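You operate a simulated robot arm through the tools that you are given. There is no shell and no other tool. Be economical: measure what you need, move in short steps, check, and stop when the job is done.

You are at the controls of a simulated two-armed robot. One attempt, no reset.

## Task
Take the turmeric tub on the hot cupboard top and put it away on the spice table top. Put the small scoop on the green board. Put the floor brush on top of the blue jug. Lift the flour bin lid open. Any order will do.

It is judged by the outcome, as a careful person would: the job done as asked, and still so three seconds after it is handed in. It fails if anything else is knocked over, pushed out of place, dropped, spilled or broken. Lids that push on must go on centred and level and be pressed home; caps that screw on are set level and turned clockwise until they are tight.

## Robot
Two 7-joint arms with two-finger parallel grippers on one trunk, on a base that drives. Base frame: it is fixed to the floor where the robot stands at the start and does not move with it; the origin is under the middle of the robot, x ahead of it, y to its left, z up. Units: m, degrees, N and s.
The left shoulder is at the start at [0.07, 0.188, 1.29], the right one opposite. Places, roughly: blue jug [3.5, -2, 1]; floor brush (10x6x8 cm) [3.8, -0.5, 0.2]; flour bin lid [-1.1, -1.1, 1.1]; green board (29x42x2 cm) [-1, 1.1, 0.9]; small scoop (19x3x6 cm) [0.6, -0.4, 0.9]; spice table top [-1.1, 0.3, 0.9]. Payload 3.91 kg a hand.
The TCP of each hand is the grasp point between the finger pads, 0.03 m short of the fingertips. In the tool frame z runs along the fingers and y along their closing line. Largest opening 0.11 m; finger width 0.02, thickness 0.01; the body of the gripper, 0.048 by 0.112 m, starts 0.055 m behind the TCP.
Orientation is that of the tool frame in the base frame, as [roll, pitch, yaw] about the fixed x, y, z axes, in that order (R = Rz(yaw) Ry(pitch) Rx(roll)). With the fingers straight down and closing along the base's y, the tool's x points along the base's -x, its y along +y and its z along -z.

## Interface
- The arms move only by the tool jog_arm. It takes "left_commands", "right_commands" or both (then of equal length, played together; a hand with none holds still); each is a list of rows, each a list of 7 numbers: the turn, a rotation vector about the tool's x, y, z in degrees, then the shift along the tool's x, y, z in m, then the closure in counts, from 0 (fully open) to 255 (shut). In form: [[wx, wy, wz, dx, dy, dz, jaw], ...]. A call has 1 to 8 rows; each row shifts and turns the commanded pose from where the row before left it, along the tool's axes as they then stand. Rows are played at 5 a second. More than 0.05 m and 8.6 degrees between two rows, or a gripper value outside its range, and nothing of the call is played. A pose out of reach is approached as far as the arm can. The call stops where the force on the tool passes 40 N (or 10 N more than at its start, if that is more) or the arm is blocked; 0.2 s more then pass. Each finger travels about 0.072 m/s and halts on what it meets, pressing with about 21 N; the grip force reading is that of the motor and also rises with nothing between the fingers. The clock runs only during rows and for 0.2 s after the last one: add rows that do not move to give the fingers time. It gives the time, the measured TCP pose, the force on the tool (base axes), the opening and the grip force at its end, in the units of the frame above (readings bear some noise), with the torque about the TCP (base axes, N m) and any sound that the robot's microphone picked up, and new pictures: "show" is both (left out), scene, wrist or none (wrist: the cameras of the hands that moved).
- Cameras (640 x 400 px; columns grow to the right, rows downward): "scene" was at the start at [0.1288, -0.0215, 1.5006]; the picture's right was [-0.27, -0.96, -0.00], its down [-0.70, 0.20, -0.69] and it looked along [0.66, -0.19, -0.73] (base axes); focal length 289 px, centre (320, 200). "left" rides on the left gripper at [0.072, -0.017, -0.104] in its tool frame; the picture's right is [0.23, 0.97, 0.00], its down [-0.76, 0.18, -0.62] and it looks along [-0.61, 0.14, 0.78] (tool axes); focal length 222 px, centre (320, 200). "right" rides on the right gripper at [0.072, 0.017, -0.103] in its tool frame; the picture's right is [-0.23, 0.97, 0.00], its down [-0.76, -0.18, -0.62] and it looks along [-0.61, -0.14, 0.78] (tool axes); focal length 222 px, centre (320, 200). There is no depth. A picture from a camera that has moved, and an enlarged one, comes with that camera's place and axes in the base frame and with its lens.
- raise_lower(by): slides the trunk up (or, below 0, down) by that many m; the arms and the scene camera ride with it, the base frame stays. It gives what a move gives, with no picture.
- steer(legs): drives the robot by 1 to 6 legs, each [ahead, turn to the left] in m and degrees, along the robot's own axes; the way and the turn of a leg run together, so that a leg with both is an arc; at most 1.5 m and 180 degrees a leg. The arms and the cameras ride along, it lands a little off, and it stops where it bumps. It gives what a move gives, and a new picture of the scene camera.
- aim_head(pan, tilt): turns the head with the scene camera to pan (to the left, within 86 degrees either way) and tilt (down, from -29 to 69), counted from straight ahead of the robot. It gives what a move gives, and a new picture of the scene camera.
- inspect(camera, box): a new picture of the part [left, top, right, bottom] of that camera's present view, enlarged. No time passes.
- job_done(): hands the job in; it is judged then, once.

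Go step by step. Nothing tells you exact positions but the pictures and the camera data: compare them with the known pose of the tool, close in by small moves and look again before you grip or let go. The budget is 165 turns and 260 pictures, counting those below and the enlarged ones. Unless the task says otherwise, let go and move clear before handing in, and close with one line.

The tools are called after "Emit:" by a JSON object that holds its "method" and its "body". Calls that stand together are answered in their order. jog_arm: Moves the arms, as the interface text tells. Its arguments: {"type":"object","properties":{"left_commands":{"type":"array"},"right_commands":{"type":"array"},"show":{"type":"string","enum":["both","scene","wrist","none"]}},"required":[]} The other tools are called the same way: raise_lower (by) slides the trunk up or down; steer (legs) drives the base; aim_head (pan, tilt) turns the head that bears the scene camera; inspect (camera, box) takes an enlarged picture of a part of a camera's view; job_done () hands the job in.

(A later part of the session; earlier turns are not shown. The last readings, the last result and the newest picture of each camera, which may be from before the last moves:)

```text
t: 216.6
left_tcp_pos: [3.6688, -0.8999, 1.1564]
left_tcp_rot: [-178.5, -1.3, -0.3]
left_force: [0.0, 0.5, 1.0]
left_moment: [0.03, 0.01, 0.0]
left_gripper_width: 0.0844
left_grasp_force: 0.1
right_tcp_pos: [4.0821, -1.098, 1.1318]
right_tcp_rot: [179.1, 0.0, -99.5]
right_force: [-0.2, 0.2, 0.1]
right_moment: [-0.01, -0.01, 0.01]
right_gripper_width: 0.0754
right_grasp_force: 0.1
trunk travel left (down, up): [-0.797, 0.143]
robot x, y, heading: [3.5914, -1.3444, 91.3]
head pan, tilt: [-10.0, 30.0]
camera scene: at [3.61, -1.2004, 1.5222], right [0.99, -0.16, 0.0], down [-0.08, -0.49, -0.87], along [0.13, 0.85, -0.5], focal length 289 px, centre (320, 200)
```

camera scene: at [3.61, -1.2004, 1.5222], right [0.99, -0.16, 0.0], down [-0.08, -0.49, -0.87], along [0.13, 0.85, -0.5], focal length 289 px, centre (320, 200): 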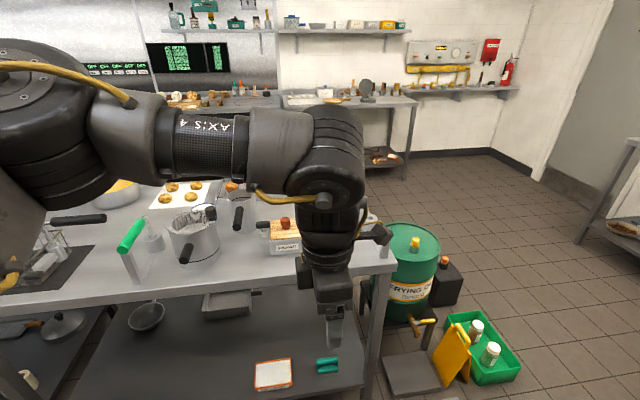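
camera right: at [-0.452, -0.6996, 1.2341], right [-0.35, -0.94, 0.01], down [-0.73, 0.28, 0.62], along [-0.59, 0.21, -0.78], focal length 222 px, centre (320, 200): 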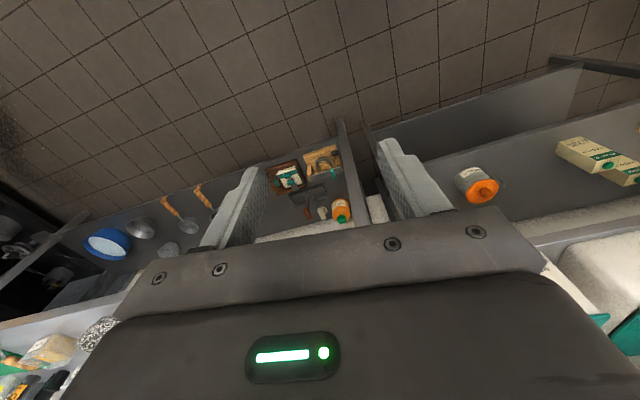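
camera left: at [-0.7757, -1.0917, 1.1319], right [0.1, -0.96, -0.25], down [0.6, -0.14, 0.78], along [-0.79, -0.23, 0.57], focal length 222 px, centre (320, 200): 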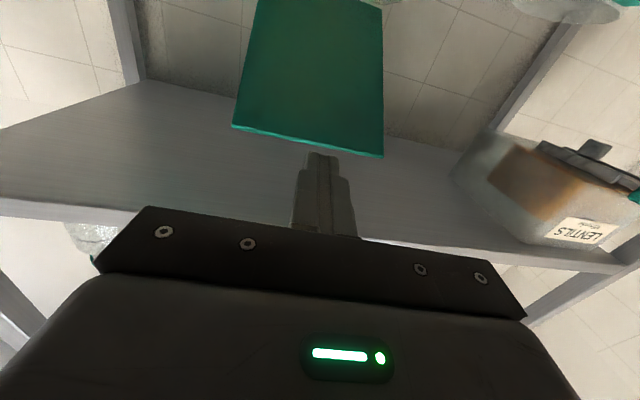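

Emit:
{"method": "raise_lower", "body": {"by": -0.4}}

Emit:
{"method": "raise_lower", "body": {"by": -0.33}}

Emit:
{"method": "inspect", "body": {"camera": "scene", "box": [0, 0, 640, 400]}}

Emit:
{"method": "inspect", "body": {"camera": "left", "box": [0, 0, 640, 400]}}

```text
t: 220.5
left_tcp_pos: [3.669, -0.9004, 0.7566]
left_tcp_rot: [-178.4, -1.4, -0.4]
left_force: [-0.4, -0.6, -0.7]
left_moment: [0.0, 0.01, 0.02]
left_gripper_width: 0.0843
left_grasp_force: 0.0
right_tcp_pos: [4.0841, -1.0984, 0.7311]
right_tcp_rot: [179.2, 0.0, -99.5]
right_force: [-0.2, 0.3, 0.1]
right_moment: [-0.01, 0.0, -0.05]
right_gripper_width: 0.0756
right_grasp_force: 0.1
trunk travel left (down, up): [-0.397, 0.543]
robot x, y, heading: [3.5958, -1.3389, 90.9]
head pan, tilt: [-10.0, 30.0]
```

```text
t: 223.7
left_tcp_pos: [3.6687, -0.9003, 0.4257]
left_tcp_rot: [-178.5, -1.3, -0.4]
left_force: [1.2, 0.8, 0.0]
left_moment: [-0.01, 0.0, 0.03]
left_gripper_width: 0.0841
left_grasp_force: 0.0
right_tcp_pos: [4.0833, -1.0987, 0.3999]
right_tcp_rot: [179.0, 0.1, -99.5]
right_force: [-0.1, 0.3, 0.2]
right_moment: [0.01, -0.04, 0.0]
right_gripper_width: 0.0753
right_grasp_force: 0.1
trunk travel left (down, up): [-0.067, 0.873]
robot x, y, heading: [3.5961, -1.3419, 90.9]
head pan, tilt: [-10.0, 30.0]
```

```text
1.00 times, centred on (320, 200) of scene
camera zoom: at [3.6099, -1.2014, 0.7924], right [0.99, -0.16, 0.0], down [-0.08, -0.49, -0.87], along [0.14, 0.86, -0.5], focal length 289 px, centre (320, 200)
```

zoom: 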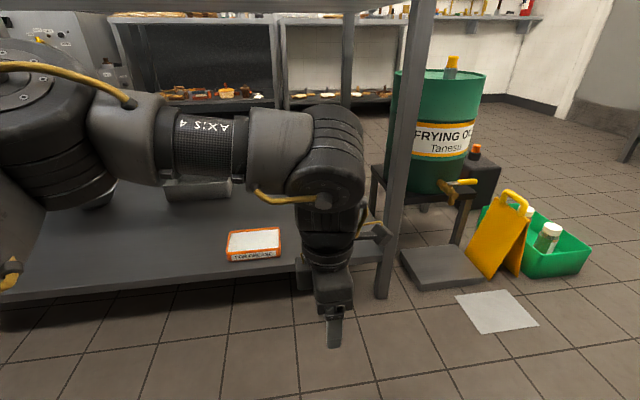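

```text
1.00 times, centred on (320, 200) of left
camera zoom: at [3.739, -0.8869, 0.5319], right [0.22, -0.97, -0.02], down [-0.78, -0.19, 0.6], along [-0.59, -0.12, -0.8], focal length 222 px, centre (320, 200)
```

zoom: 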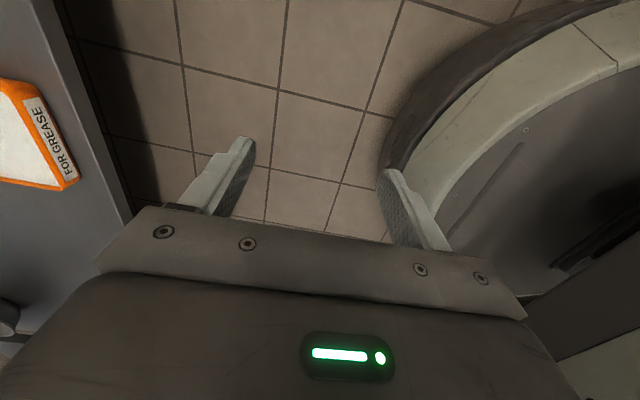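

There's room for the elbow beneath the top. I'll shift the hand right in line with the brush, then drive forward under the table and look.

Emit:
{"method": "jog_arm", "body": {"left_commands": [[-1, 0, 0, 0.019, 0, 0, 60], [0, 1, 0, 0.019, 0, 0, 60], [0, 0, 0, 0.019, 0, 0, 60], [0, 0, 0, 0.019, 0, 0, 60], [0, 0, 0, 0.019, 0, 0, 60]], "show": "none"}}

Emit:
{"method": "steer", "body": {"legs": [[0.3, -0.8]]}}

Emit:
{"method": "inspect", "body": {"camera": "left", "box": [0, 0, 640, 400]}}

```text
t: 224.9
left_tcp_pos: [3.7526, -0.9022, 0.4296]
left_tcp_rot: [-179.5, -2.4, -0.3]
left_force: [0.5, -0.2, 0.3]
left_moment: [0.01, -0.01, 0.0]
left_gripper_width: 0.0843
left_grasp_force: 0.1
left hand out of reach, approached as far as the arm can: row 5
right_tcp_pos: [4.082, -1.0992, 0.4008]
right_tcp_rot: [179.2, 0.0, -99.5]
right_force: [0.1, -0.2, -0.4]
right_moment: [-0.01, 0.0, -0.01]
right_gripper_width: 0.0756
right_grasp_force: 0.0
trunk travel left (down, up): [-0.067, 0.873]
robot x, y, heading: [3.5959, -1.3413, 91.1]
head pan, tilt: [-10.0, 30.0]
```

```text
t: 226.9
left_tcp_pos: [3.7539, -0.6072, 0.4297]
left_tcp_rot: [-179.5, -2.1, -1.0]
left_force: [-0.1, 0.8, 0.1]
left_moment: [0.05, 0.0, 0.0]
left_gripper_width: 0.0841
left_grasp_force: 0.0
right_tcp_pos: [4.0823, -0.806, 0.4002]
right_tcp_rot: [179.1, 0.0, -100.1]
right_force: [0.6, 0.5, -0.5]
right_moment: [0.01, 0.03, -0.01]
right_gripper_width: 0.0757
right_grasp_force: 0.1
trunk travel left (down, up): [-0.067, 0.873]
robot x, y, heading: [3.5903, -1.0433, 90.1]
head pan, tilt: [-10.0, 30.0]
camera scene: at [3.6081, -0.9035, 0.7923], right [0.99, -0.17, 0.0], down [-0.08, -0.49, -0.87], along [0.15, 0.85, -0.5], focal length 289 px, centre (320, 200)
```

scene: 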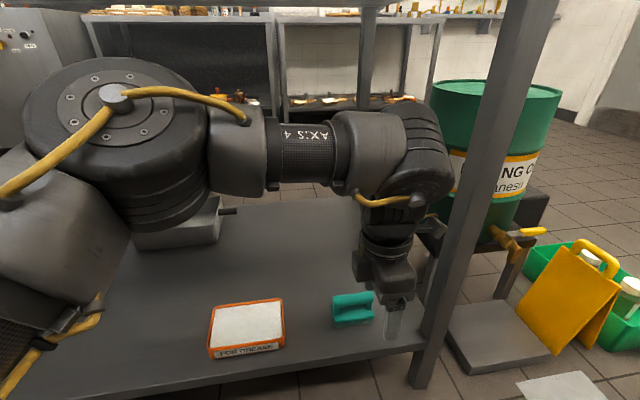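

```text
1.00 times, centred on (320, 200) of left
camera zoom: at [3.8228, -0.5924, 0.5358], right [0.21, -0.98, 0.0], down [-0.79, -0.17, 0.59], along [-0.58, -0.12, -0.81], focal length 222 px, centre (320, 200)
```

zoom: 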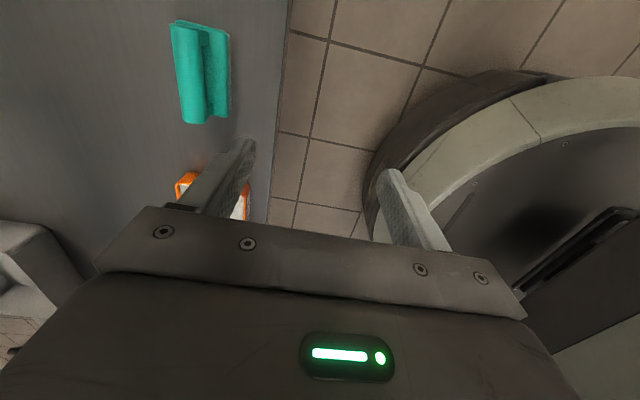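

I'll zoom in to fix the brush's height and position better.

Emit:
{"method": "inspect", "body": {"camera": "scene", "box": [300, 260, 440, 360]}}

Emit:
{"method": "inspect", "body": {"camera": "left", "box": [120, 0, 280, 140]}}

```text
4.00 times, centred on (370, 310) of scene
camera zoom: at [3.6081, -0.9035, 0.7923], right [0.99, -0.17, 0.0], down [-0.08, -0.49, -0.87], along [0.15, 0.85, -0.5], focal length 1157 px, centre (120, -240)
```

zoom: 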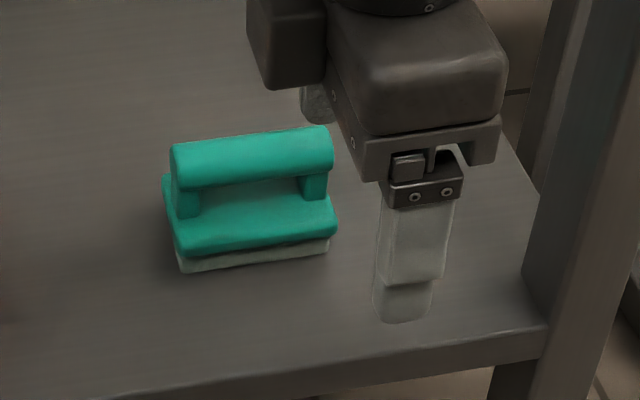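

```text
2.86 times, centred on (200, 70) of left
camera zoom: at [3.8228, -0.5924, 0.5358], right [0.21, -0.98, 0.0], down [-0.79, -0.17, 0.59], along [-0.58, -0.12, -0.81], focal length 635 px, centre (663, 571)
```

zoom: 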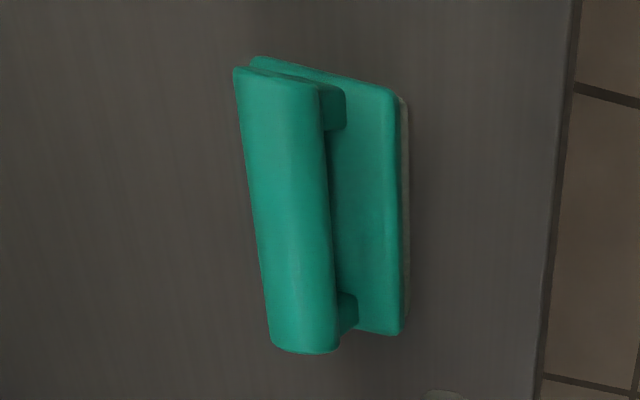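

Triangulated: the handle centre is at about [3.763, -0.459, 0.258], running along x. I'll drive forward 0.12, then align with the arm.

Emit:
{"method": "steer", "body": {"legs": [[0.12, 0]]}}

Emit:
{"method": "jog_arm", "body": {"left_commands": [[0, 0, 0, 0.003, -0.01, 0.015, 135], [0, 0, 0, 0.003, -0.01, 0.02, 135], [0, 0, 0, 0.002, -0.005, 0.02, 135], [0, 0, 0, 0, 0, 0.02, 135], [0, 0, 0, 0, 0, 0, 135]], "show": "both"}}

Emit:
{"method": "inspect", "body": {"camera": "scene", "box": [300, 240, 460, 360]}}

```text
t: 228.2
left_tcp_pos: [3.7538, -0.4895, 0.4308]
left_tcp_rot: [-179.5, -2.1, -1.0]
left_force: [-0.4, -0.2, 0.4]
left_moment: [-0.04, 0.0, 0.0]
left_gripper_width: 0.0841
left_grasp_force: 0.1
right_tcp_pos: [4.0822, -0.6885, 0.4008]
right_tcp_rot: [179.1, 0.0, -100.2]
right_force: [-0.3, -0.5, -0.7]
right_moment: [0.0, 0.0, -0.01]
right_gripper_width: 0.0757
right_grasp_force: 0.0
trunk travel left (down, up): [-0.067, 0.873]
robot x, y, heading: [3.5907, -0.9239, 90.6]
head pan, tilt: [-10.0, 30.0]
camera scene: at [3.6076, -0.7853, 0.7923], right [0.99, -0.17, 0.0], down [-0.08, -0.49, -0.87], along [0.15, 0.85, -0.5], focal length 289 px, centre (320, 200)
```

scene: 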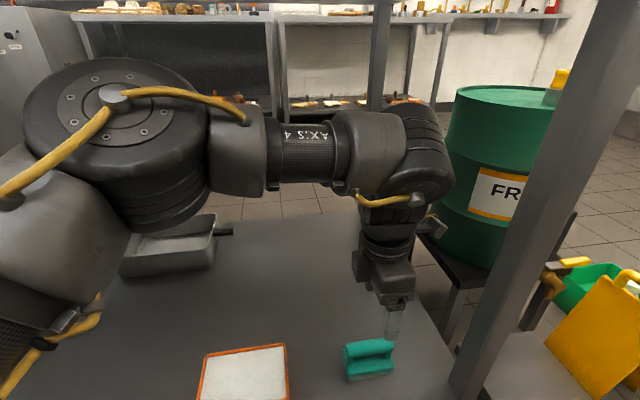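

```text
t: 229.4
left_tcp_pos: [3.7494, -0.4656, 0.3552]
left_tcp_rot: [-179.5, -2.4, -1.1]
left_force: [0.4, 0.3, -0.3]
left_moment: [-0.03, 0.01, 0.01]
left_gripper_width: 0.0515
left_grasp_force: 0.0
left hand out of reach, approached as far as the arm can: row 1, 2
right_tcp_pos: [4.0807, -0.6886, 0.4015]
right_tcp_rot: [179.2, 0.0, -100.2]
right_force: [-0.2, -0.3, -0.7]
right_moment: [0.02, 0.0, 0.01]
right_gripper_width: 0.0755
right_grasp_force: 0.0
trunk travel left (down, up): [-0.067, 0.873]
robot x, y, heading: [3.5931, -0.9239, 90.5]
head pan, tilt: [-10.0, 30.0]
camera scene: at [3.6076, -0.7851, 0.7923], right [0.99, -0.17, 0.0], down [-0.08, -0.49, -0.87], along [0.15, 0.85, -0.5], focal length 289 px, centre (320, 200)
camera left: at [3.8178, -0.4516, 0.4609], right [0.21, -0.98, 0.0], down [-0.79, -0.17, 0.59], along [-0.58, -0.12, -0.81], focal length 222 px, centre (320, 200)
```

scene: 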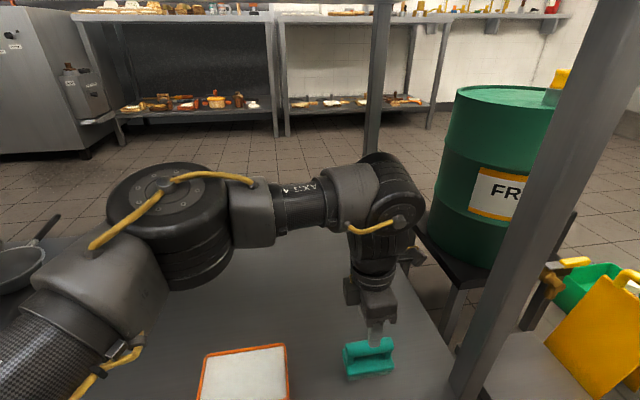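
left: 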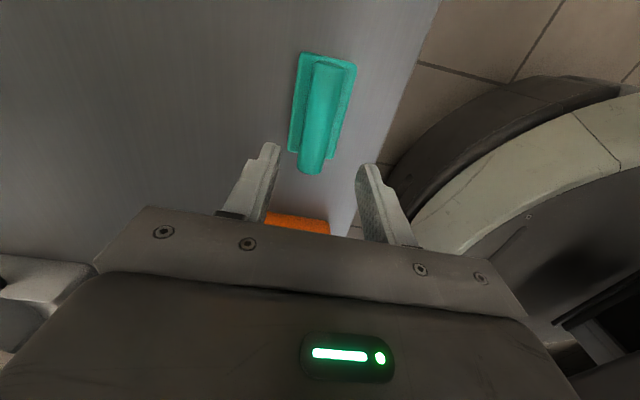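

```text
3.33 times, centred on (380, 300) of scene
camera zoom: at [3.6076, -0.7851, 0.7923], right [0.99, -0.17, 0.0], down [-0.08, -0.49, -0.87], along [0.15, 0.85, -0.5], focal length 964 px, centre (120, -133)
```

zoom: 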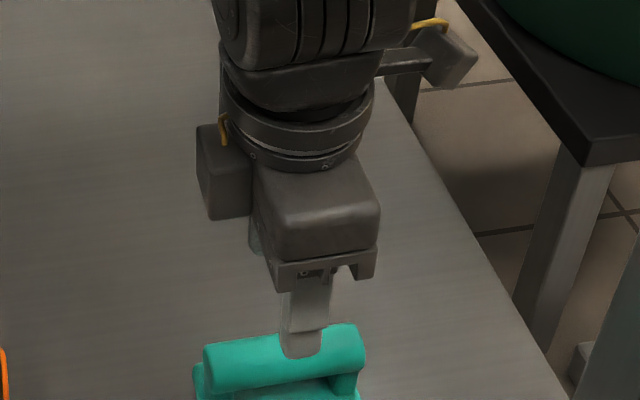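

The handle is centred between the fingers. Lowering with the trunk, then the arm.

Emit:
{"method": "raise_lower", "body": {"by": -0.06}}

Emit:
{"method": "jog_arm", "body": {"left_commands": [[0, 0, 0, 0.003, -0.003, 0.01, 135], [0, 0, 0, 0.002, 0, 0.01, 135], [0, 0, 0, 0, 0, 0.008, 135], [0, 0, 0, 0, 0, 0, 135]], "show": "wrist"}}

Emit:
{"method": "inspect", "body": {"camera": "scene", "box": [300, 240, 460, 360]}}

```text
t: 230.4
left_tcp_pos: [3.7489, -0.4653, 0.2951]
left_tcp_rot: [-179.5, -2.3, -1.0]
left_force: [0.7, 0.8, 0.2]
left_moment: [0.0, 0.0, 0.03]
left_gripper_width: 0.0521
left_grasp_force: 0.0
right_tcp_pos: [4.0813, -0.6882, 0.3406]
right_tcp_rot: [179.0, 0.0, -100.1]
right_force: [-0.3, -0.8, 0.2]
right_moment: [0.02, -0.01, -0.03]
right_gripper_width: 0.0753
right_grasp_force: 0.0
trunk travel left (down, up): [-0.007, 0.933]
robot x, y, heading: [3.5929, -0.9251, 90.1]
head pan, tilt: [-10.0, 30.0]
```

```text
t: 231.4
left_tcp_pos: [3.748, -0.4652, 0.2674]
left_tcp_rot: [-179.4, -2.6, -1.1]
left_force: [-1.0, 0.7, -0.4]
left_moment: [0.0, -0.01, 0.0]
left_gripper_width: 0.0518
left_grasp_force: 0.1
left hand out of reach, approached as far as the arm can: row 1
right_tcp_pos: [4.082, -0.6881, 0.3414]
right_tcp_rot: [179.0, 0.0, -100.2]
right_force: [0.2, -0.2, 0.0]
right_moment: [-0.01, -0.01, 0.0]
right_gripper_width: 0.0755
right_grasp_force: 0.0
trunk travel left (down, up): [-0.007, 0.933]
robot x, y, heading: [3.5921, -0.9219, 90.2]
head pan, tilt: [-10.0, 30.0]
camera left: at [3.8175, -0.4499, 0.3737], right [0.21, -0.98, 0.0], down [-0.79, -0.17, 0.59], along [-0.57, -0.12, -0.81], focal length 222 px, centre (320, 200)
```

left: 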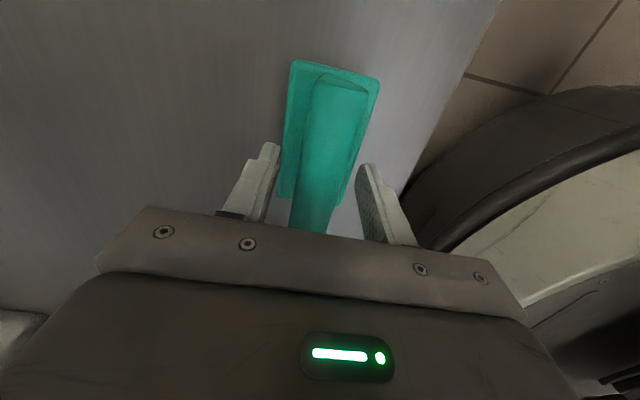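

```text
3.33 times, centred on (380, 300) of scene
camera zoom: at [3.6075, -0.7852, 0.7323], right [0.99, -0.17, 0.0], down [-0.08, -0.49, -0.87], along [0.15, 0.85, -0.5], focal length 964 px, centre (120, -133)
```

zoom: 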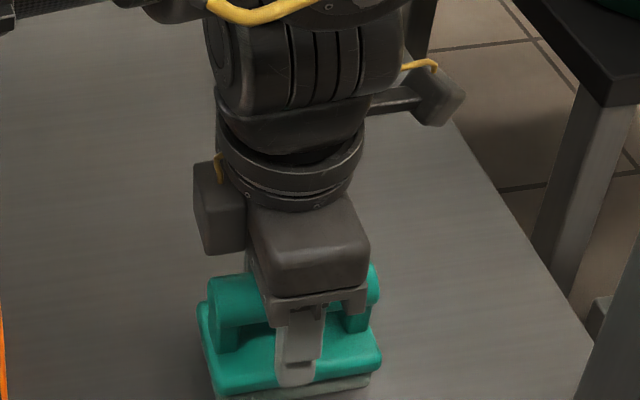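

The fingers straddle the handle. Closing.

Emit:
{"method": "jog_arm", "body": {"left_commands": [[0, 0, 0, 0, 0, 0, 230], [0, 0, 0, 0, 0, 0, 230], [0, 0, 0, 0, 0, 0, 230], [0, 0, 0, 0, 0, 0, 230], [0, 0, 0, 0, 0, 0, 230]], "show": "none"}}

Emit:
{"method": "raise_lower", "body": {"by": 0.06}}

Emit:
{"method": "inspect", "body": {"camera": "scene", "box": [300, 240, 460, 360]}}

```text
t: 232.6
left_tcp_pos: [3.7492, -0.4647, 0.2663]
left_tcp_rot: [-179.4, -2.5, -1.2]
left_force: [-0.1, -0.7, 1.0]
left_moment: [0.0, 0.03, -0.02]
left_gripper_width: 0.0248
left_grasp_force: 21.5
right_tcp_pos: [4.0826, -0.6885, 0.3405]
right_tcp_rot: [179.1, 0.0, -100.2]
right_force: [-0.2, -0.6, -0.4]
right_moment: [0.01, -0.03, -0.01]
right_gripper_width: 0.0754
right_grasp_force: 0.1
trunk travel left (down, up): [-0.007, 0.933]
robot x, y, heading: [3.5902, -0.924, 90.1]
head pan, tilt: [-10.0, 30.0]
```

```text
t: 233.6
left_tcp_pos: [3.7499, -0.4634, 0.3268]
left_tcp_rot: [-179.4, -2.5, -1.1]
left_force: [0.0, 0.6, -1.0]
left_moment: [-0.01, 0.02, 0.0]
left_gripper_width: 0.025
left_grasp_force: 20.6
right_tcp_pos: [4.0812, -0.6882, 0.4006]
right_tcp_rot: [179.1, -0.1, -100.2]
right_force: [-0.7, 0.0, 0.5]
right_moment: [0.02, 0.0, -0.02]
right_gripper_width: 0.0755
right_grasp_force: 0.1
trunk travel left (down, up): [-0.067, 0.873]
robot x, y, heading: [3.5889, -0.9267, 90.3]
head pan, tilt: [-10.0, 30.0]
```

```text
3.33 times, centred on (380, 300) of scene
camera zoom: at [3.6077, -0.7851, 0.7922], right [0.99, -0.17, 0.0], down [-0.08, -0.49, -0.87], along [0.15, 0.85, -0.5], focal length 964 px, centre (120, -133)
```

zoom: 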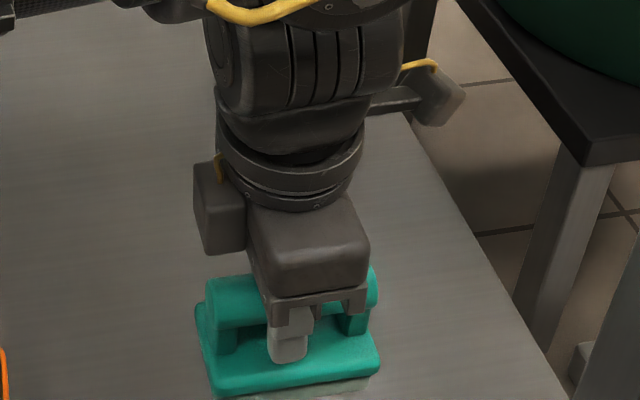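

The brush is lifted. Backing straight out, then raising the trunk.

Emit:
{"method": "steer", "body": {"legs": [[-0.43, 0]]}}

Emit:
{"method": "raise_lower", "body": {"by": 0.4}}

Emit:
{"method": "raise_lower", "body": {"by": 0.4}}

Emit:
{"method": "aim_head", "body": {"pan": -10, "tilt": 40}}

```text
t: 236.2
left_tcp_pos: [3.7505, -0.8858, 0.3276]
left_tcp_rot: [-179.4, -2.5, -0.9]
left_force: [0.5, 0.5, -1.8]
left_moment: [0.02, 0.0, -0.03]
left_gripper_width: 0.0248
left_grasp_force: 21.2
right_tcp_pos: [4.0842, -1.109, 0.4017]
right_tcp_rot: [179.0, 0.0, -99.9]
right_force: [0.0, -1.0, 0.7]
right_moment: [-0.03, -0.01, -0.02]
right_gripper_width: 0.0757
right_grasp_force: 0.0
trunk travel left (down, up): [-0.067, 0.873]
robot x, y, heading: [3.5922, -1.3459, 90.5]
head pan, tilt: [-10.0, 30.0]
camera scene: at [3.6101, -1.2088, 0.7923], right [0.99, -0.16, 0.0], down [-0.08, -0.49, -0.87], along [0.14, 0.85, -0.5], focal length 289 px, centre (320, 200)
```

scene: 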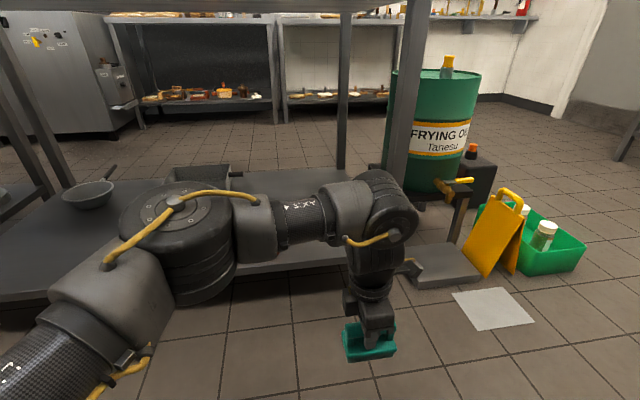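

```text
t: 240.0
left_tcp_pos: [3.7495, -0.888, 0.7274]
left_tcp_rot: [-179.4, -2.5, -0.8]
left_force: [-0.4, -0.3, -0.8]
left_moment: [0.03, -0.03, -0.01]
left_gripper_width: 0.0249
left_grasp_force: 21.1
right_tcp_pos: [4.0838, -1.1091, 0.8012]
right_tcp_rot: [179.1, -0.1, -99.9]
right_force: [-0.7, 0.0, 0.1]
right_moment: [0.0, 0.0, -0.01]
right_gripper_width: 0.0754
right_grasp_force: 0.1
trunk travel left (down, up): [-0.467, 0.473]
robot x, y, heading: [3.5973, -1.346, 90.5]
head pan, tilt: [-10.0, 30.0]
```

```text
t: 243.8
left_tcp_pos: [3.7502, -0.8871, 1.1268]
left_tcp_rot: [-179.4, -2.6, -0.8]
left_force: [0.4, -0.6, -1.2]
left_moment: [0.0, 0.01, 0.01]
left_gripper_width: 0.0244
left_grasp_force: 20.8
right_tcp_pos: [4.0845, -1.1087, 1.2007]
right_tcp_rot: [179.1, 0.1, -100.0]
right_force: [0.5, -0.5, -0.1]
right_moment: [0.0, -0.01, 0.03]
right_gripper_width: 0.0754
right_grasp_force: 0.0
trunk travel left (down, up): [-0.867, 0.073]
robot x, y, heading: [3.5936, -1.3533, 90.8]
head pan, tilt: [-10.0, 30.0]
```

```text
t: 244.6
left_tcp_pos: [3.7502, -0.8869, 1.1278]
left_tcp_rot: [-179.4, -2.4, -0.8]
left_force: [0.4, 0.3, -2.0]
left_moment: [0.0, -0.02, -0.01]
left_gripper_width: 0.0247
left_grasp_force: 21.8
right_tcp_pos: [4.0844, -1.1084, 1.2004]
right_tcp_rot: [179.2, 0.0, -99.9]
right_force: [0.2, 0.2, 0.6]
right_moment: [0.01, 0.03, -0.03]
right_gripper_width: 0.0754
right_grasp_force: 0.1
trunk travel left (down, up): [-0.867, 0.073]
robot x, y, heading: [3.5969, -1.3467, 90.9]
head pan, tilt: [-10.0, 40.0]
camera scene: at [3.6095, -1.2139, 1.577], right [0.99, -0.16, 0.0], down [-0.11, -0.63, -0.77], along [0.12, 0.76, -0.64], focal length 289 px, centre (320, 200)
```

scene: 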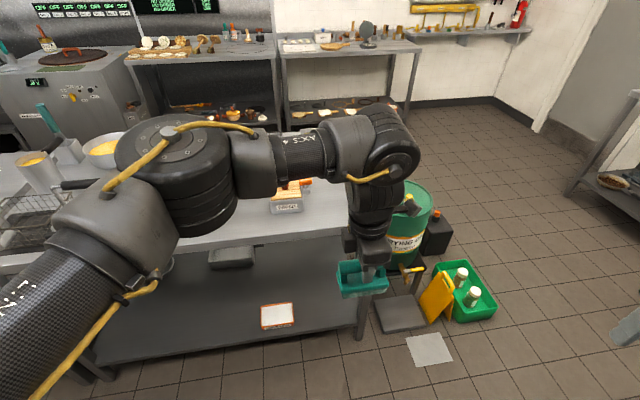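

Now I'll turn round to face the counter with the jug.

Emit:
{"method": "steer", "body": {"legs": [[0.18, 0], [0, 179]]}}

Emit:
{"method": "aim_head", "body": {"pan": 0, "tilt": 35}}

```text
t: 253.4
left_tcp_pos: [3.4419, -1.6383, 1.1283]
left_tcp_rot: [-179.4, -2.4, -179.9]
left_force: [0.1, 0.6, -0.1]
left_moment: [0.0, -0.01, 0.0]
left_gripper_width: 0.0249
left_grasp_force: 21.6
right_tcp_pos: [3.105, -1.4212, 1.1995]
right_tcp_rot: [179.1, 0.0, 80.9]
right_force: [0.0, 0.6, -0.6]
right_moment: [-0.05, -0.01, -0.01]
right_gripper_width: 0.0759
right_grasp_force: 0.1
trunk travel left (down, up): [-0.867, 0.073]
robot x, y, heading: [3.591, -1.1762, -88.5]
head pan, tilt: [-10.0, 40.0]
camera scene: at [3.5814, -1.3093, 1.577], right [-0.99, 0.15, 0.0], down [0.1, 0.64, -0.77], along [-0.11, -0.76, -0.64], focal length 289 px, centre (320, 200)
```

scene: 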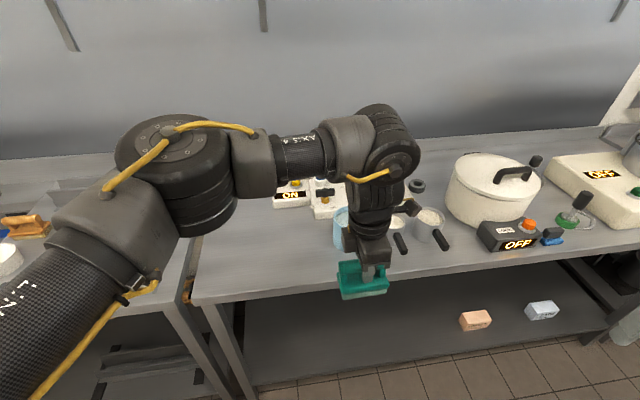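

```text
t: 254.1
left_tcp_pos: [3.4422, -1.6402, 1.1269]
left_tcp_rot: [-179.6, -2.4, -179.9]
left_force: [0.0, -0.2, -0.9]
left_moment: [-0.03, -0.01, 0.02]
left_gripper_width: 0.0244
left_grasp_force: 20.8
right_tcp_pos: [3.1056, -1.4218, 1.1999]
right_tcp_rot: [179.1, 0.0, 80.9]
right_force: [-0.1, 0.7, -1.0]
right_moment: [0.02, 0.01, 0.03]
right_gripper_width: 0.0753
right_grasp_force: 0.0
trunk travel left (down, up): [-0.867, 0.073]
robot x, y, heading: [3.5942, -1.1767, -88.4]
head pan, tilt: [0.0, 35.0]
camera scene: at [3.5964, -1.3134, 1.5845], right [-1.0, -0.02, 0.0], down [-0.01, 0.57, -0.82], along [0.02, -0.82, -0.57], focal length 289 px, centre (320, 200)
```

scene: 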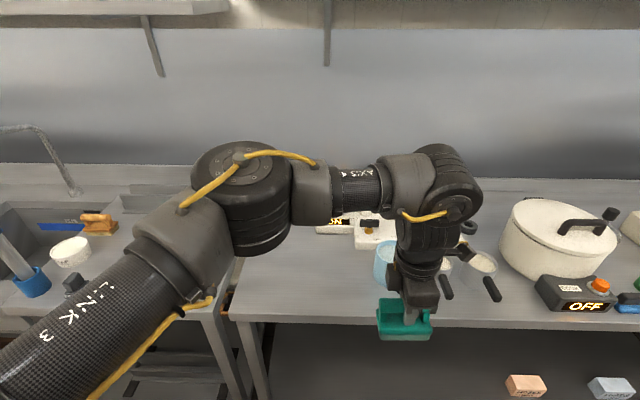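

The jug is hidden behind the hand. I'll shift the hand left and up to see it.

Emit:
{"method": "jog_arm", "body": {"left_commands": [[0, 0, 0, -0.03, 0, -0.015, 230], [0, 0, 0, -0.03, 0, -0.015, 230], [0, 0, 0, -0.03, 0, -0.015, 230], [0, 0, 0, -0.03, 0, -0.015, 230], [0, 0, 0, -0.03, 0, -0.015, 230]], "show": "both"}}

Emit:
{"method": "inspect", "body": {"camera": "scene", "box": [320, 180, 520, 320]}}

```text
t: 255.3
left_tcp_pos: [3.5959, -1.639, 1.1966]
left_tcp_rot: [-179.4, -2.7, -179.8]
left_force: [1.1, 0.2, -1.7]
left_moment: [-0.02, 0.04, 0.01]
left_gripper_width: 0.0245
left_grasp_force: 21.1
right_tcp_pos: [3.1082, -1.4215, 1.2021]
right_tcp_rot: [179.2, 0.0, 81.0]
right_force: [0.8, -0.1, -0.1]
right_moment: [0.02, 0.03, 0.01]
right_gripper_width: 0.0753
right_grasp_force: 0.0
trunk travel left (down, up): [-0.867, 0.073]
robot x, y, heading: [3.589, -1.1771, -88.7]
head pan, tilt: [0.0, 35.0]
camera scene: at [3.5997, -1.3129, 1.5845], right [-1.0, -0.03, 0.0], down [-0.02, 0.57, -0.82], along [0.02, -0.82, -0.57], focal length 289 px, centre (320, 200)
camera left: at [3.5303, -1.6558, 1.3033], right [-0.23, 0.97, 0.0], down [0.79, 0.18, 0.58], along [0.57, 0.13, -0.81], focal length 222 px, centre (320, 200)
```

scene: 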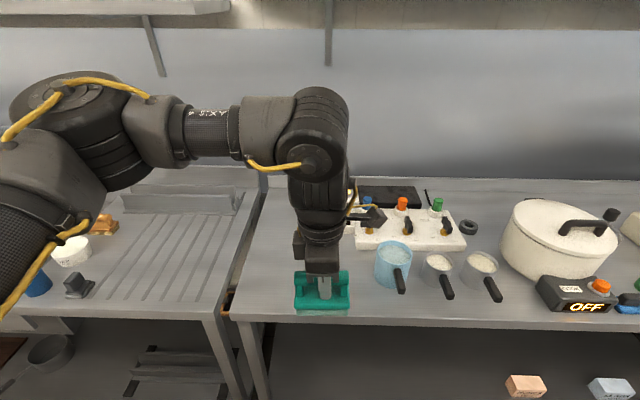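
left: 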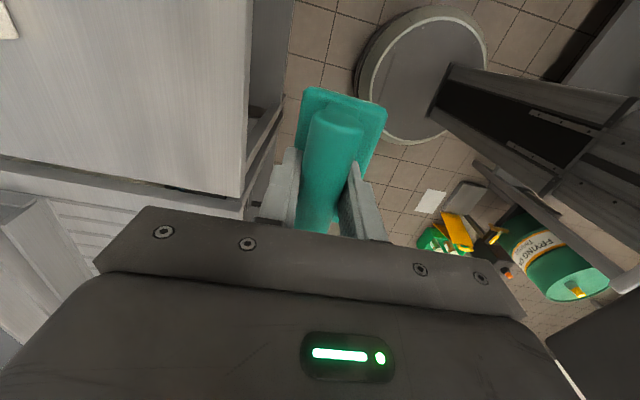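

```text
2.86 times, centred on (420, 250) of scene
camera zoom: at [3.5997, -1.3129, 1.5845], right [-1.0, -0.03, 0.0], down [-0.02, 0.57, -0.82], along [0.02, -0.82, -0.57], focal length 827 px, centre (34, 57)
```

zoom: 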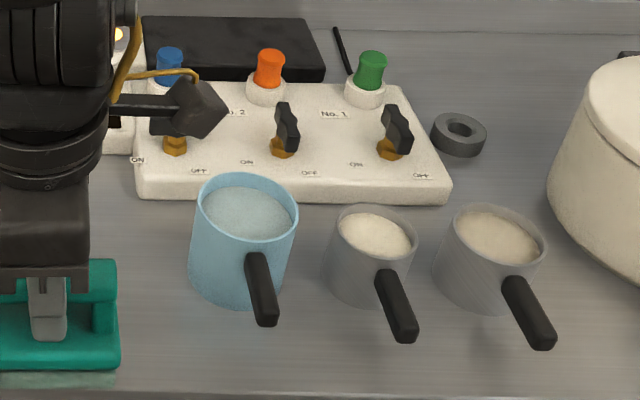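

The jug rim is near [3.40, -1.92], about 0.10 m across. The brush, 10×6 cm, will rest on its four corners if centred. I'll lower the trunk for a second view to get the rim height.

Emit:
{"method": "raise_lower", "body": {"by": -0.15}}

Emit:
{"method": "inspect", "body": {"camera": "scene", "box": [320, 110, 520, 250]}}

Emit:
{"method": "inspect", "body": {"camera": "scene", "box": [270, 180, 390, 260]}}

```text
t: 257.1
left_tcp_pos: [3.5957, -1.6392, 1.0455]
left_tcp_rot: [-179.4, -2.6, 180.0]
left_force: [0.0, -0.6, -0.9]
left_moment: [-0.03, 0.02, 0.0]
left_gripper_width: 0.0247
left_grasp_force: 20.9
right_tcp_pos: [3.1069, -1.4222, 1.0508]
right_tcp_rot: [179.2, 0.0, 81.0]
right_force: [0.2, 0.7, -0.7]
right_moment: [0.01, -0.04, 0.02]
right_gripper_width: 0.0757
right_grasp_force: 0.0
trunk travel left (down, up): [-0.717, 0.223]
robot x, y, heading: [3.5936, -1.1769, -88.7]
head pan, tilt: [0.0, 35.0]
```

```text
2.86 times, centred on (420, 180) of scene
camera zoom: at [3.5969, -1.3132, 1.4346], right [-1.0, -0.03, 0.0], down [-0.01, 0.57, -0.82], along [0.02, -0.82, -0.57], focal length 827 px, centre (34, 257)
```

zoom: 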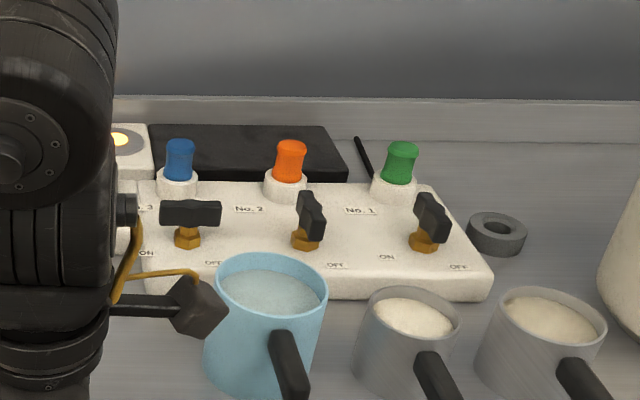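

```text
5.00 times, centred on (330, 220) of scene
camera zoom: at [3.5969, -1.3132, 1.4346], right [-1.0, -0.03, 0.0], down [-0.01, 0.57, -0.82], along [0.02, -0.82, -0.57], focal length 1447 px, centre (270, 100)
```

zoom: 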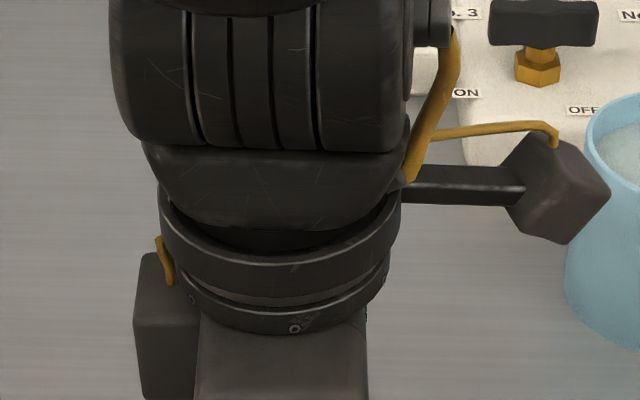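

Rim centre triangulated at [3.400, -1.913, 0.988]. Before placing, I'll check how the brush sits in the hand.

Emit:
{"method": "inspect", "body": {"camera": "left", "box": [220, 60, 420, 240]}}

Emit:
{"method": "inspect", "body": {"camera": "scene", "box": [260, 220, 400, 330]}}

```text
2.22 times, centred on (320, 150) of left
camera zoom: at [3.5276, -1.656, 1.1529], right [-0.23, 0.97, 0.0], down [0.79, 0.18, 0.59], along [0.57, 0.13, -0.81], focal length 494 px, centre (320, 311)
```

zoom: 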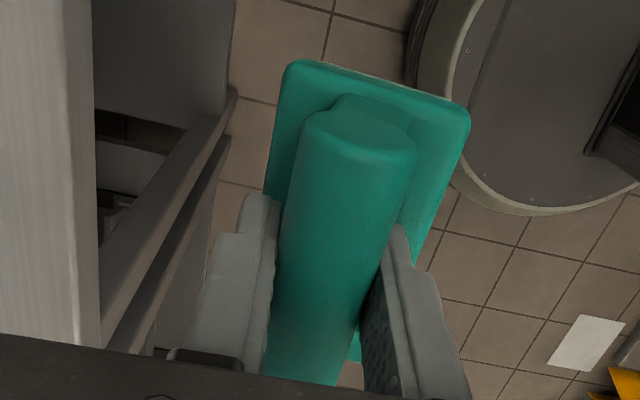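

```text
3.64 times, centred on (330, 275) of scene
camera zoom: at [3.5969, -1.3132, 1.4346], right [-1.0, -0.03, 0.0], down [-0.01, 0.57, -0.82], along [0.02, -0.82, -0.57], focal length 1052 px, centre (284, -73)
```

zoom: 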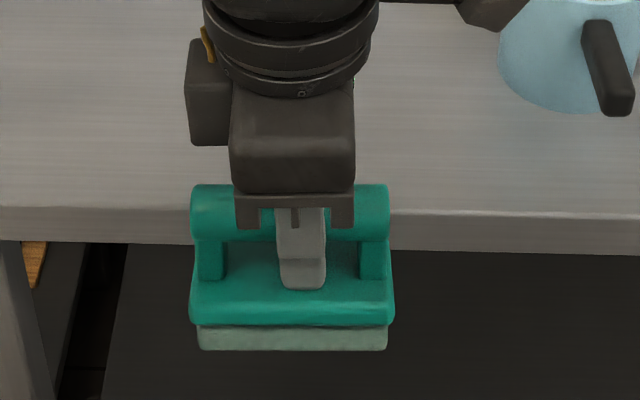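

The brush sits level, centred about 6 mm to +x of the TCP. I'll raise again and step the base toward the counter and slightly right.

Emit:
{"method": "raise_lower", "body": {"by": 0.15}}

Emit:
{"method": "steer", "body": {"legs": [[0, -30], [0.12, 0], [0, 30], [0.09, 0]]}}

```text
t: 258.8
left_tcp_pos: [3.5948, -1.6395, 1.1956]
left_tcp_rot: [-179.4, -2.6, -179.9]
left_force: [-1.2, 0.2, -1.8]
left_moment: [-0.04, 0.01, -0.02]
left_gripper_width: 0.0249
left_grasp_force: 20.9
right_tcp_pos: [3.1063, -1.4217, 1.2008]
right_tcp_rot: [179.0, 0.0, 81.0]
right_force: [-0.1, 0.5, 0.7]
right_moment: [0.0, -0.02, -0.02]
right_gripper_width: 0.0759
right_grasp_force: 0.1
trunk travel left (down, up): [-0.867, 0.073]
robot x, y, heading: [3.5913, -1.1751, -88.5]
head pan, tilt: [0.0, 35.0]
```

```text
t: 263.7
left_tcp_pos: [3.5409, -1.8228, 1.201]
left_tcp_rot: [-178.7, -2.6, -179.8]
left_force: [-0.3, 1.9, -1.7]
left_moment: [-0.08, 0.02, -0.01]
left_gripper_width: 0.0246
left_grasp_force: 21.1
right_tcp_pos: [3.0509, -1.6046, 1.2042]
right_tcp_rot: [179.0, 0.6, 81.1]
right_force: [0.6, 1.2, -0.2]
right_moment: [-0.07, 0.01, -0.02]
right_gripper_width: 0.0755
right_grasp_force: 0.0
trunk travel left (down, up): [-0.867, 0.073]
robot x, y, heading: [3.5378, -1.3707, -88.6]
head pan, tilt: [0.0, 35.0]
camera scene: at [3.542, -1.4918, 1.5861], right [-1.0, -0.03, 0.0], down [-0.01, 0.56, -0.82], along [0.02, -0.82, -0.57], focal length 289 px, centre (320, 200)
```

scene: 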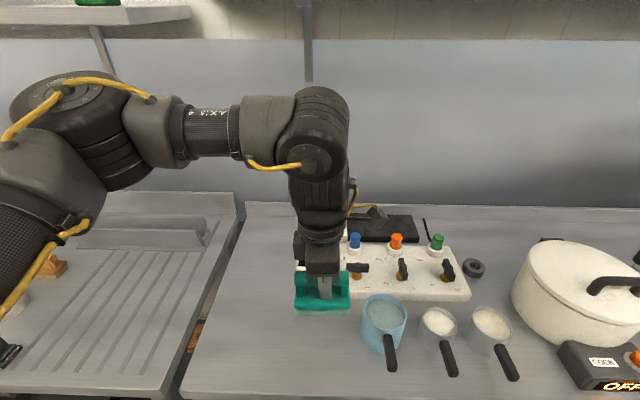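

Now move the brush over the jug with the arm.

Emit:
{"method": "jog_arm", "body": {"left_commands": [[0, 0, 0, 0.0245, -0.0153, 0, 230], [0, 0, 0, 0.0245, -0.0153, 0, 230], [0, 0, 0, 0.0245, -0.0153, 0, 230], [0, 0, 0, 0.0245, -0.0153, 0, 230], [0, 0, 0, 0.0245, -0.0153, 0, 230], [0, 0, 0, 0.0245, -0.0153, 0, 230], [0, 0, 0, 0, 0, 0, 230]], "show": "both"}}

```text
t: 265.3
left_tcp_pos: [3.4277, -1.9051, 1.203]
left_tcp_rot: [-179.4, -2.6, -179.9]
left_force: [0.2, -0.2, -1.1]
left_moment: [-0.02, -0.01, -0.01]
left_gripper_width: 0.0245
left_grasp_force: 21.3
left hand out of reach, approached as far as the arm can: row 5, 6
right_tcp_pos: [3.0524, -1.6175, 1.2005]
right_tcp_rot: [179.2, 0.0, 81.0]
right_force: [-0.3, -0.2, 0.2]
right_moment: [0.01, 0.04, 0.0]
right_gripper_width: 0.0755
right_grasp_force: 0.1
trunk travel left (down, up): [-0.867, 0.073]
robot x, y, heading: [3.5376, -1.3733, -88.6]
head pan, tilt: [0.0, 35.0]
camera scene: at [3.5423, -1.5091, 1.5844], right [-1.0, -0.03, 0.0], down [-0.02, 0.57, -0.82], along [0.02, -0.82, -0.57], focal length 289 px, centre (320, 200)
camera left: at [3.3602, -1.9217, 1.3094], right [-0.23, 0.97, 0.0], down [0.79, 0.19, 0.59], along [0.57, 0.13, -0.81], focal length 222 px, centre (320, 200)
```

scene: 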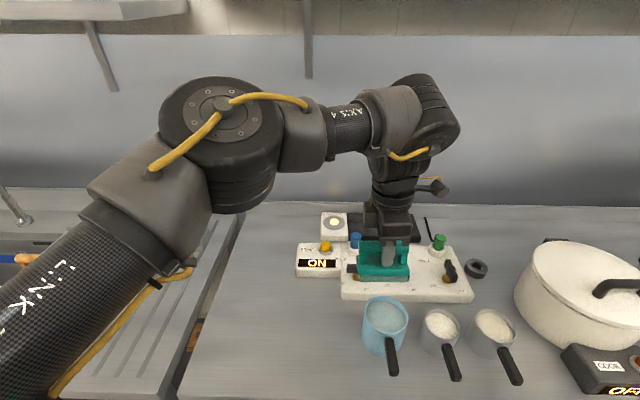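
left: 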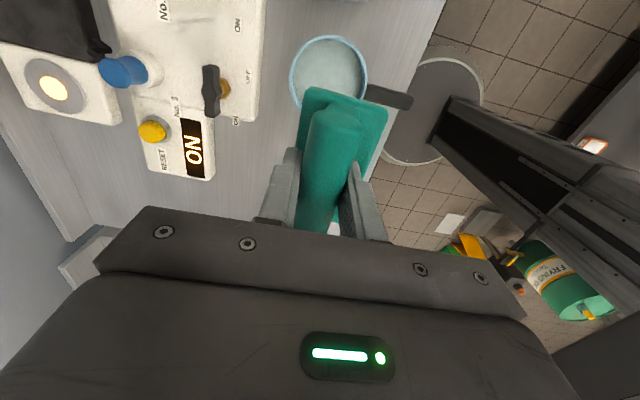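

Wrist view puts the rim at about [3.395, -1.908]. The hand is ~3.5 cm short to the right, so I'll turn the base right by 3.7°.

Emit:
{"method": "steer", "body": {"legs": [[0, -3.7]]}}

Emit:
{"method": "inspect", "body": {"camera": "left", "box": [220, 0, 460, 240]}}

Emit:
{"method": "inspect", "body": {"camera": "scene", "box": [300, 200, 500, 360]}}

```text
t: 266.2
left_tcp_pos: [3.3961, -1.8978, 1.2026]
left_tcp_rot: [-179.5, -2.7, 176.5]
left_force: [0.4, 0.6, -0.7]
left_moment: [-0.04, -0.01, -0.02]
left_gripper_width: 0.0247
left_grasp_force: 21.1
right_tcp_pos: [3.0396, -1.5873, 1.2021]
right_tcp_rot: [179.4, -0.1, 77.4]
right_force: [0.2, 0.3, 1.7]
right_moment: [0.0, 0.0, 0.06]
right_gripper_width: 0.0753
right_grasp_force: 0.0
trunk travel left (down, up): [-0.867, 0.073]
robot x, y, heading: [3.5369, -1.3712, -92.2]
head pan, tilt: [0.0, 35.0]
camera scene: at [3.5361, -1.5098, 1.5843], right [-1.0, 0.04, 0.0], down [0.02, 0.57, -0.82], along [-0.03, -0.82, -0.57], focal length 289 px, centre (320, 200)
```

scene: 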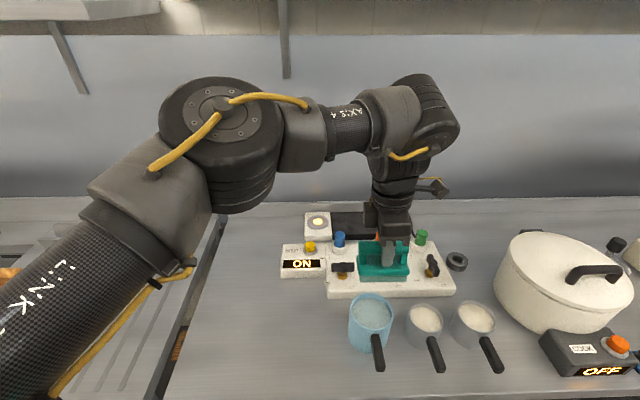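

```text
1.67 times, centred on (340, 120) of left
camera zoom: at [3.3279, -1.9099, 1.3093], right [-0.17, 0.99, 0.0], down [0.8, 0.13, 0.59], along [0.58, 0.1, -0.81], focal length 370 px, centre (287, 333)
```

zoom: 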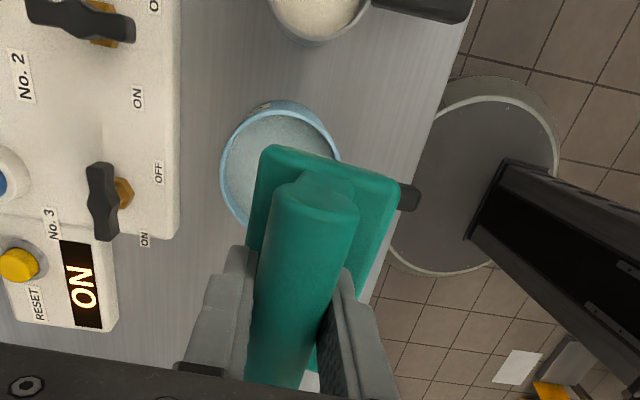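

```text
2.50 times, centred on (400, 280) of scene
camera zoom: at [3.5361, -1.5098, 1.5843], right [-1.0, 0.04, 0.0], down [0.02, 0.57, -0.82], along [-0.03, -0.82, -0.57], focal length 723 px, centre (120, 0)
```

zoom: 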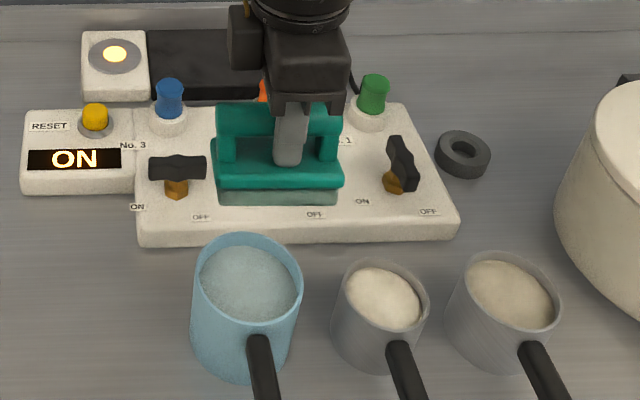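

Refined: rim centre ≈[3.398, -1.909], with the brush base about [+7, +5] mm from the TCP. I'll make the small correction and lower 0.1 with the trunk.

Emit:
{"method": "jog_arm", "body": {"left_commands": [[0, 0, 0, 0.002, -0.008, 0, 230], [0, 0, 0, 0.002, -0.008, 0, 230], [0, 0, 0, 0, 0, 0, 230]], "show": "none"}}

Emit:
{"method": "raise_lower", "body": {"by": -0.1}}

Emit:
{"method": "inspect", "body": {"camera": "left", "box": [220, 0, 460, 240]}}

Emit:
{"method": "inspect", "body": {"camera": "scene", "box": [300, 160, 460, 280]}}

```text
t: 267.0
left_tcp_pos: [3.3921, -1.9061, 1.2038]
left_tcp_rot: [-179.5, -2.5, 176.4]
left_force: [-0.3, 0.8, -2.3]
left_moment: [0.01, 0.01, -0.02]
left_gripper_width: 0.0243
left_grasp_force: 20.9
left hand out of reach, approached as far as the arm can: row 2
right_tcp_pos: [3.0373, -1.5858, 1.2019]
right_tcp_rot: [179.1, 0.0, 77.3]
right_force: [-1.0, -1.1, -0.2]
right_moment: [0.01, 0.0, -0.02]
right_gripper_width: 0.0756
right_grasp_force: 0.0
trunk travel left (down, up): [-0.867, 0.073]
robot x, y, heading: [3.5346, -1.3709, -92.1]
head pan, tilt: [0.0, 35.0]
```

```text
t: 268.3
left_tcp_pos: [3.3931, -1.9041, 1.104]
left_tcp_rot: [-179.4, -2.6, 176.5]
left_force: [-0.4, 0.0, -1.2]
left_moment: [-0.04, 0.02, 0.0]
left_gripper_width: 0.0245
left_grasp_force: 20.3
right_tcp_pos: [3.0375, -1.5849, 1.1004]
right_tcp_rot: [179.1, -0.1, 77.3]
right_force: [-0.1, 0.4, -0.2]
right_moment: [0.01, 0.01, 0.02]
right_gripper_width: 0.0756
right_grasp_force: 0.1
trunk travel left (down, up): [-0.767, 0.173]
robot x, y, heading: [3.537, -1.3733, -92.4]
head pan, tilt: [0.0, 35.0]
```

```text
1.67 times, centred on (340, 120) of left
camera zoom: at [3.3243, -1.9168, 1.2104], right [-0.17, 0.99, 0.0], down [0.8, 0.14, 0.59], along [0.58, 0.1, -0.81], focal length 370 px, centre (287, 333)
```

zoom: 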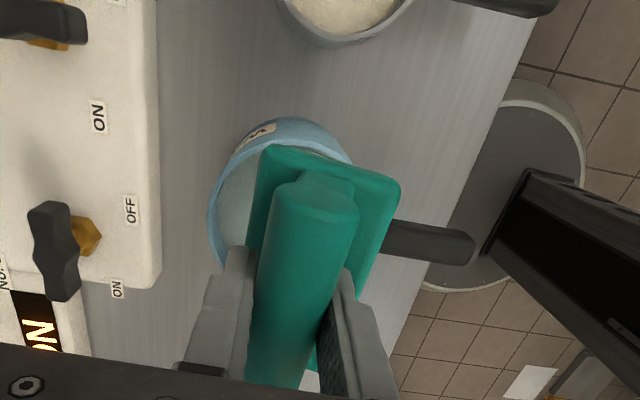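

```text
3.33 times, centred on (380, 220) of scene
camera zoom: at [3.5332, -1.5074, 1.4846], right [-1.0, 0.04, 0.0], down [0.02, 0.57, -0.82], along [-0.03, -0.82, -0.57], focal length 964 px, centre (120, 133)
```

zoom: 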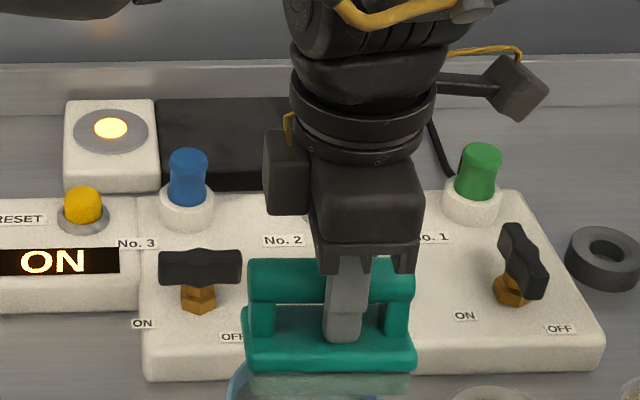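

Alignment is within tolerance (about ±1.2 cm in x, ±2 cm in y). Lowering in steps.

Emit:
{"method": "raise_lower", "body": {"by": -0.035}}

Emit:
{"method": "inspect", "body": {"camera": "scene", "box": [300, 160, 460, 280]}}

Emit:
{"method": "inspect", "body": {"camera": "left", "box": [220, 0, 460, 240]}}

```text
t: 269.1
left_tcp_pos: [3.392, -1.9058, 1.0704]
left_tcp_rot: [-179.4, -2.6, 176.5]
left_force: [-2.3, -0.9, 10.8]
left_moment: [-0.23, -0.5, -0.05]
left_gripper_width: 0.0245
left_grasp_force: 21.3
right_tcp_pos: [3.0364, -1.5844, 1.0665]
right_tcp_rot: [179.1, 0.1, 77.4]
right_force: [-0.2, 0.0, 1.1]
right_moment: [-0.01, 0.0, -0.01]
right_gripper_width: 0.0753
right_grasp_force: 0.1
trunk travel left (down, up): [-0.732, 0.208]
robot x, y, heading: [3.5359, -1.3681, -92.0]
head pan, tilt: [0.0, 35.0]
```

```text
3.33 times, centred on (380, 220) of scene
camera zoom: at [3.5335, -1.5064, 1.4497], right [-1.0, 0.04, 0.0], down [0.02, 0.57, -0.82], along [-0.03, -0.82, -0.57], focal length 964 px, centre (120, 133)
```

zoom: 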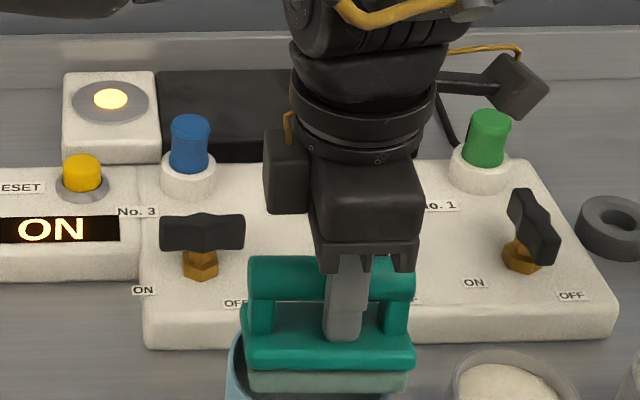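

```text
1.67 times, centred on (340, 120) of left
camera zoom: at [3.3245, -1.9163, 1.1765], right [-0.17, 0.99, 0.0], down [0.8, 0.14, 0.59], along [0.58, 0.1, -0.81], focal length 370 px, centre (287, 333)
```

zoom: 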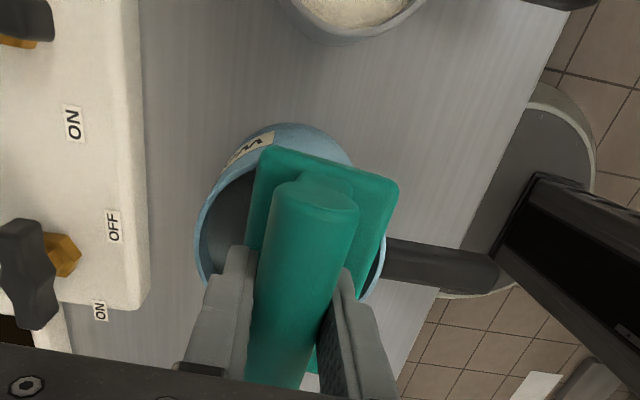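

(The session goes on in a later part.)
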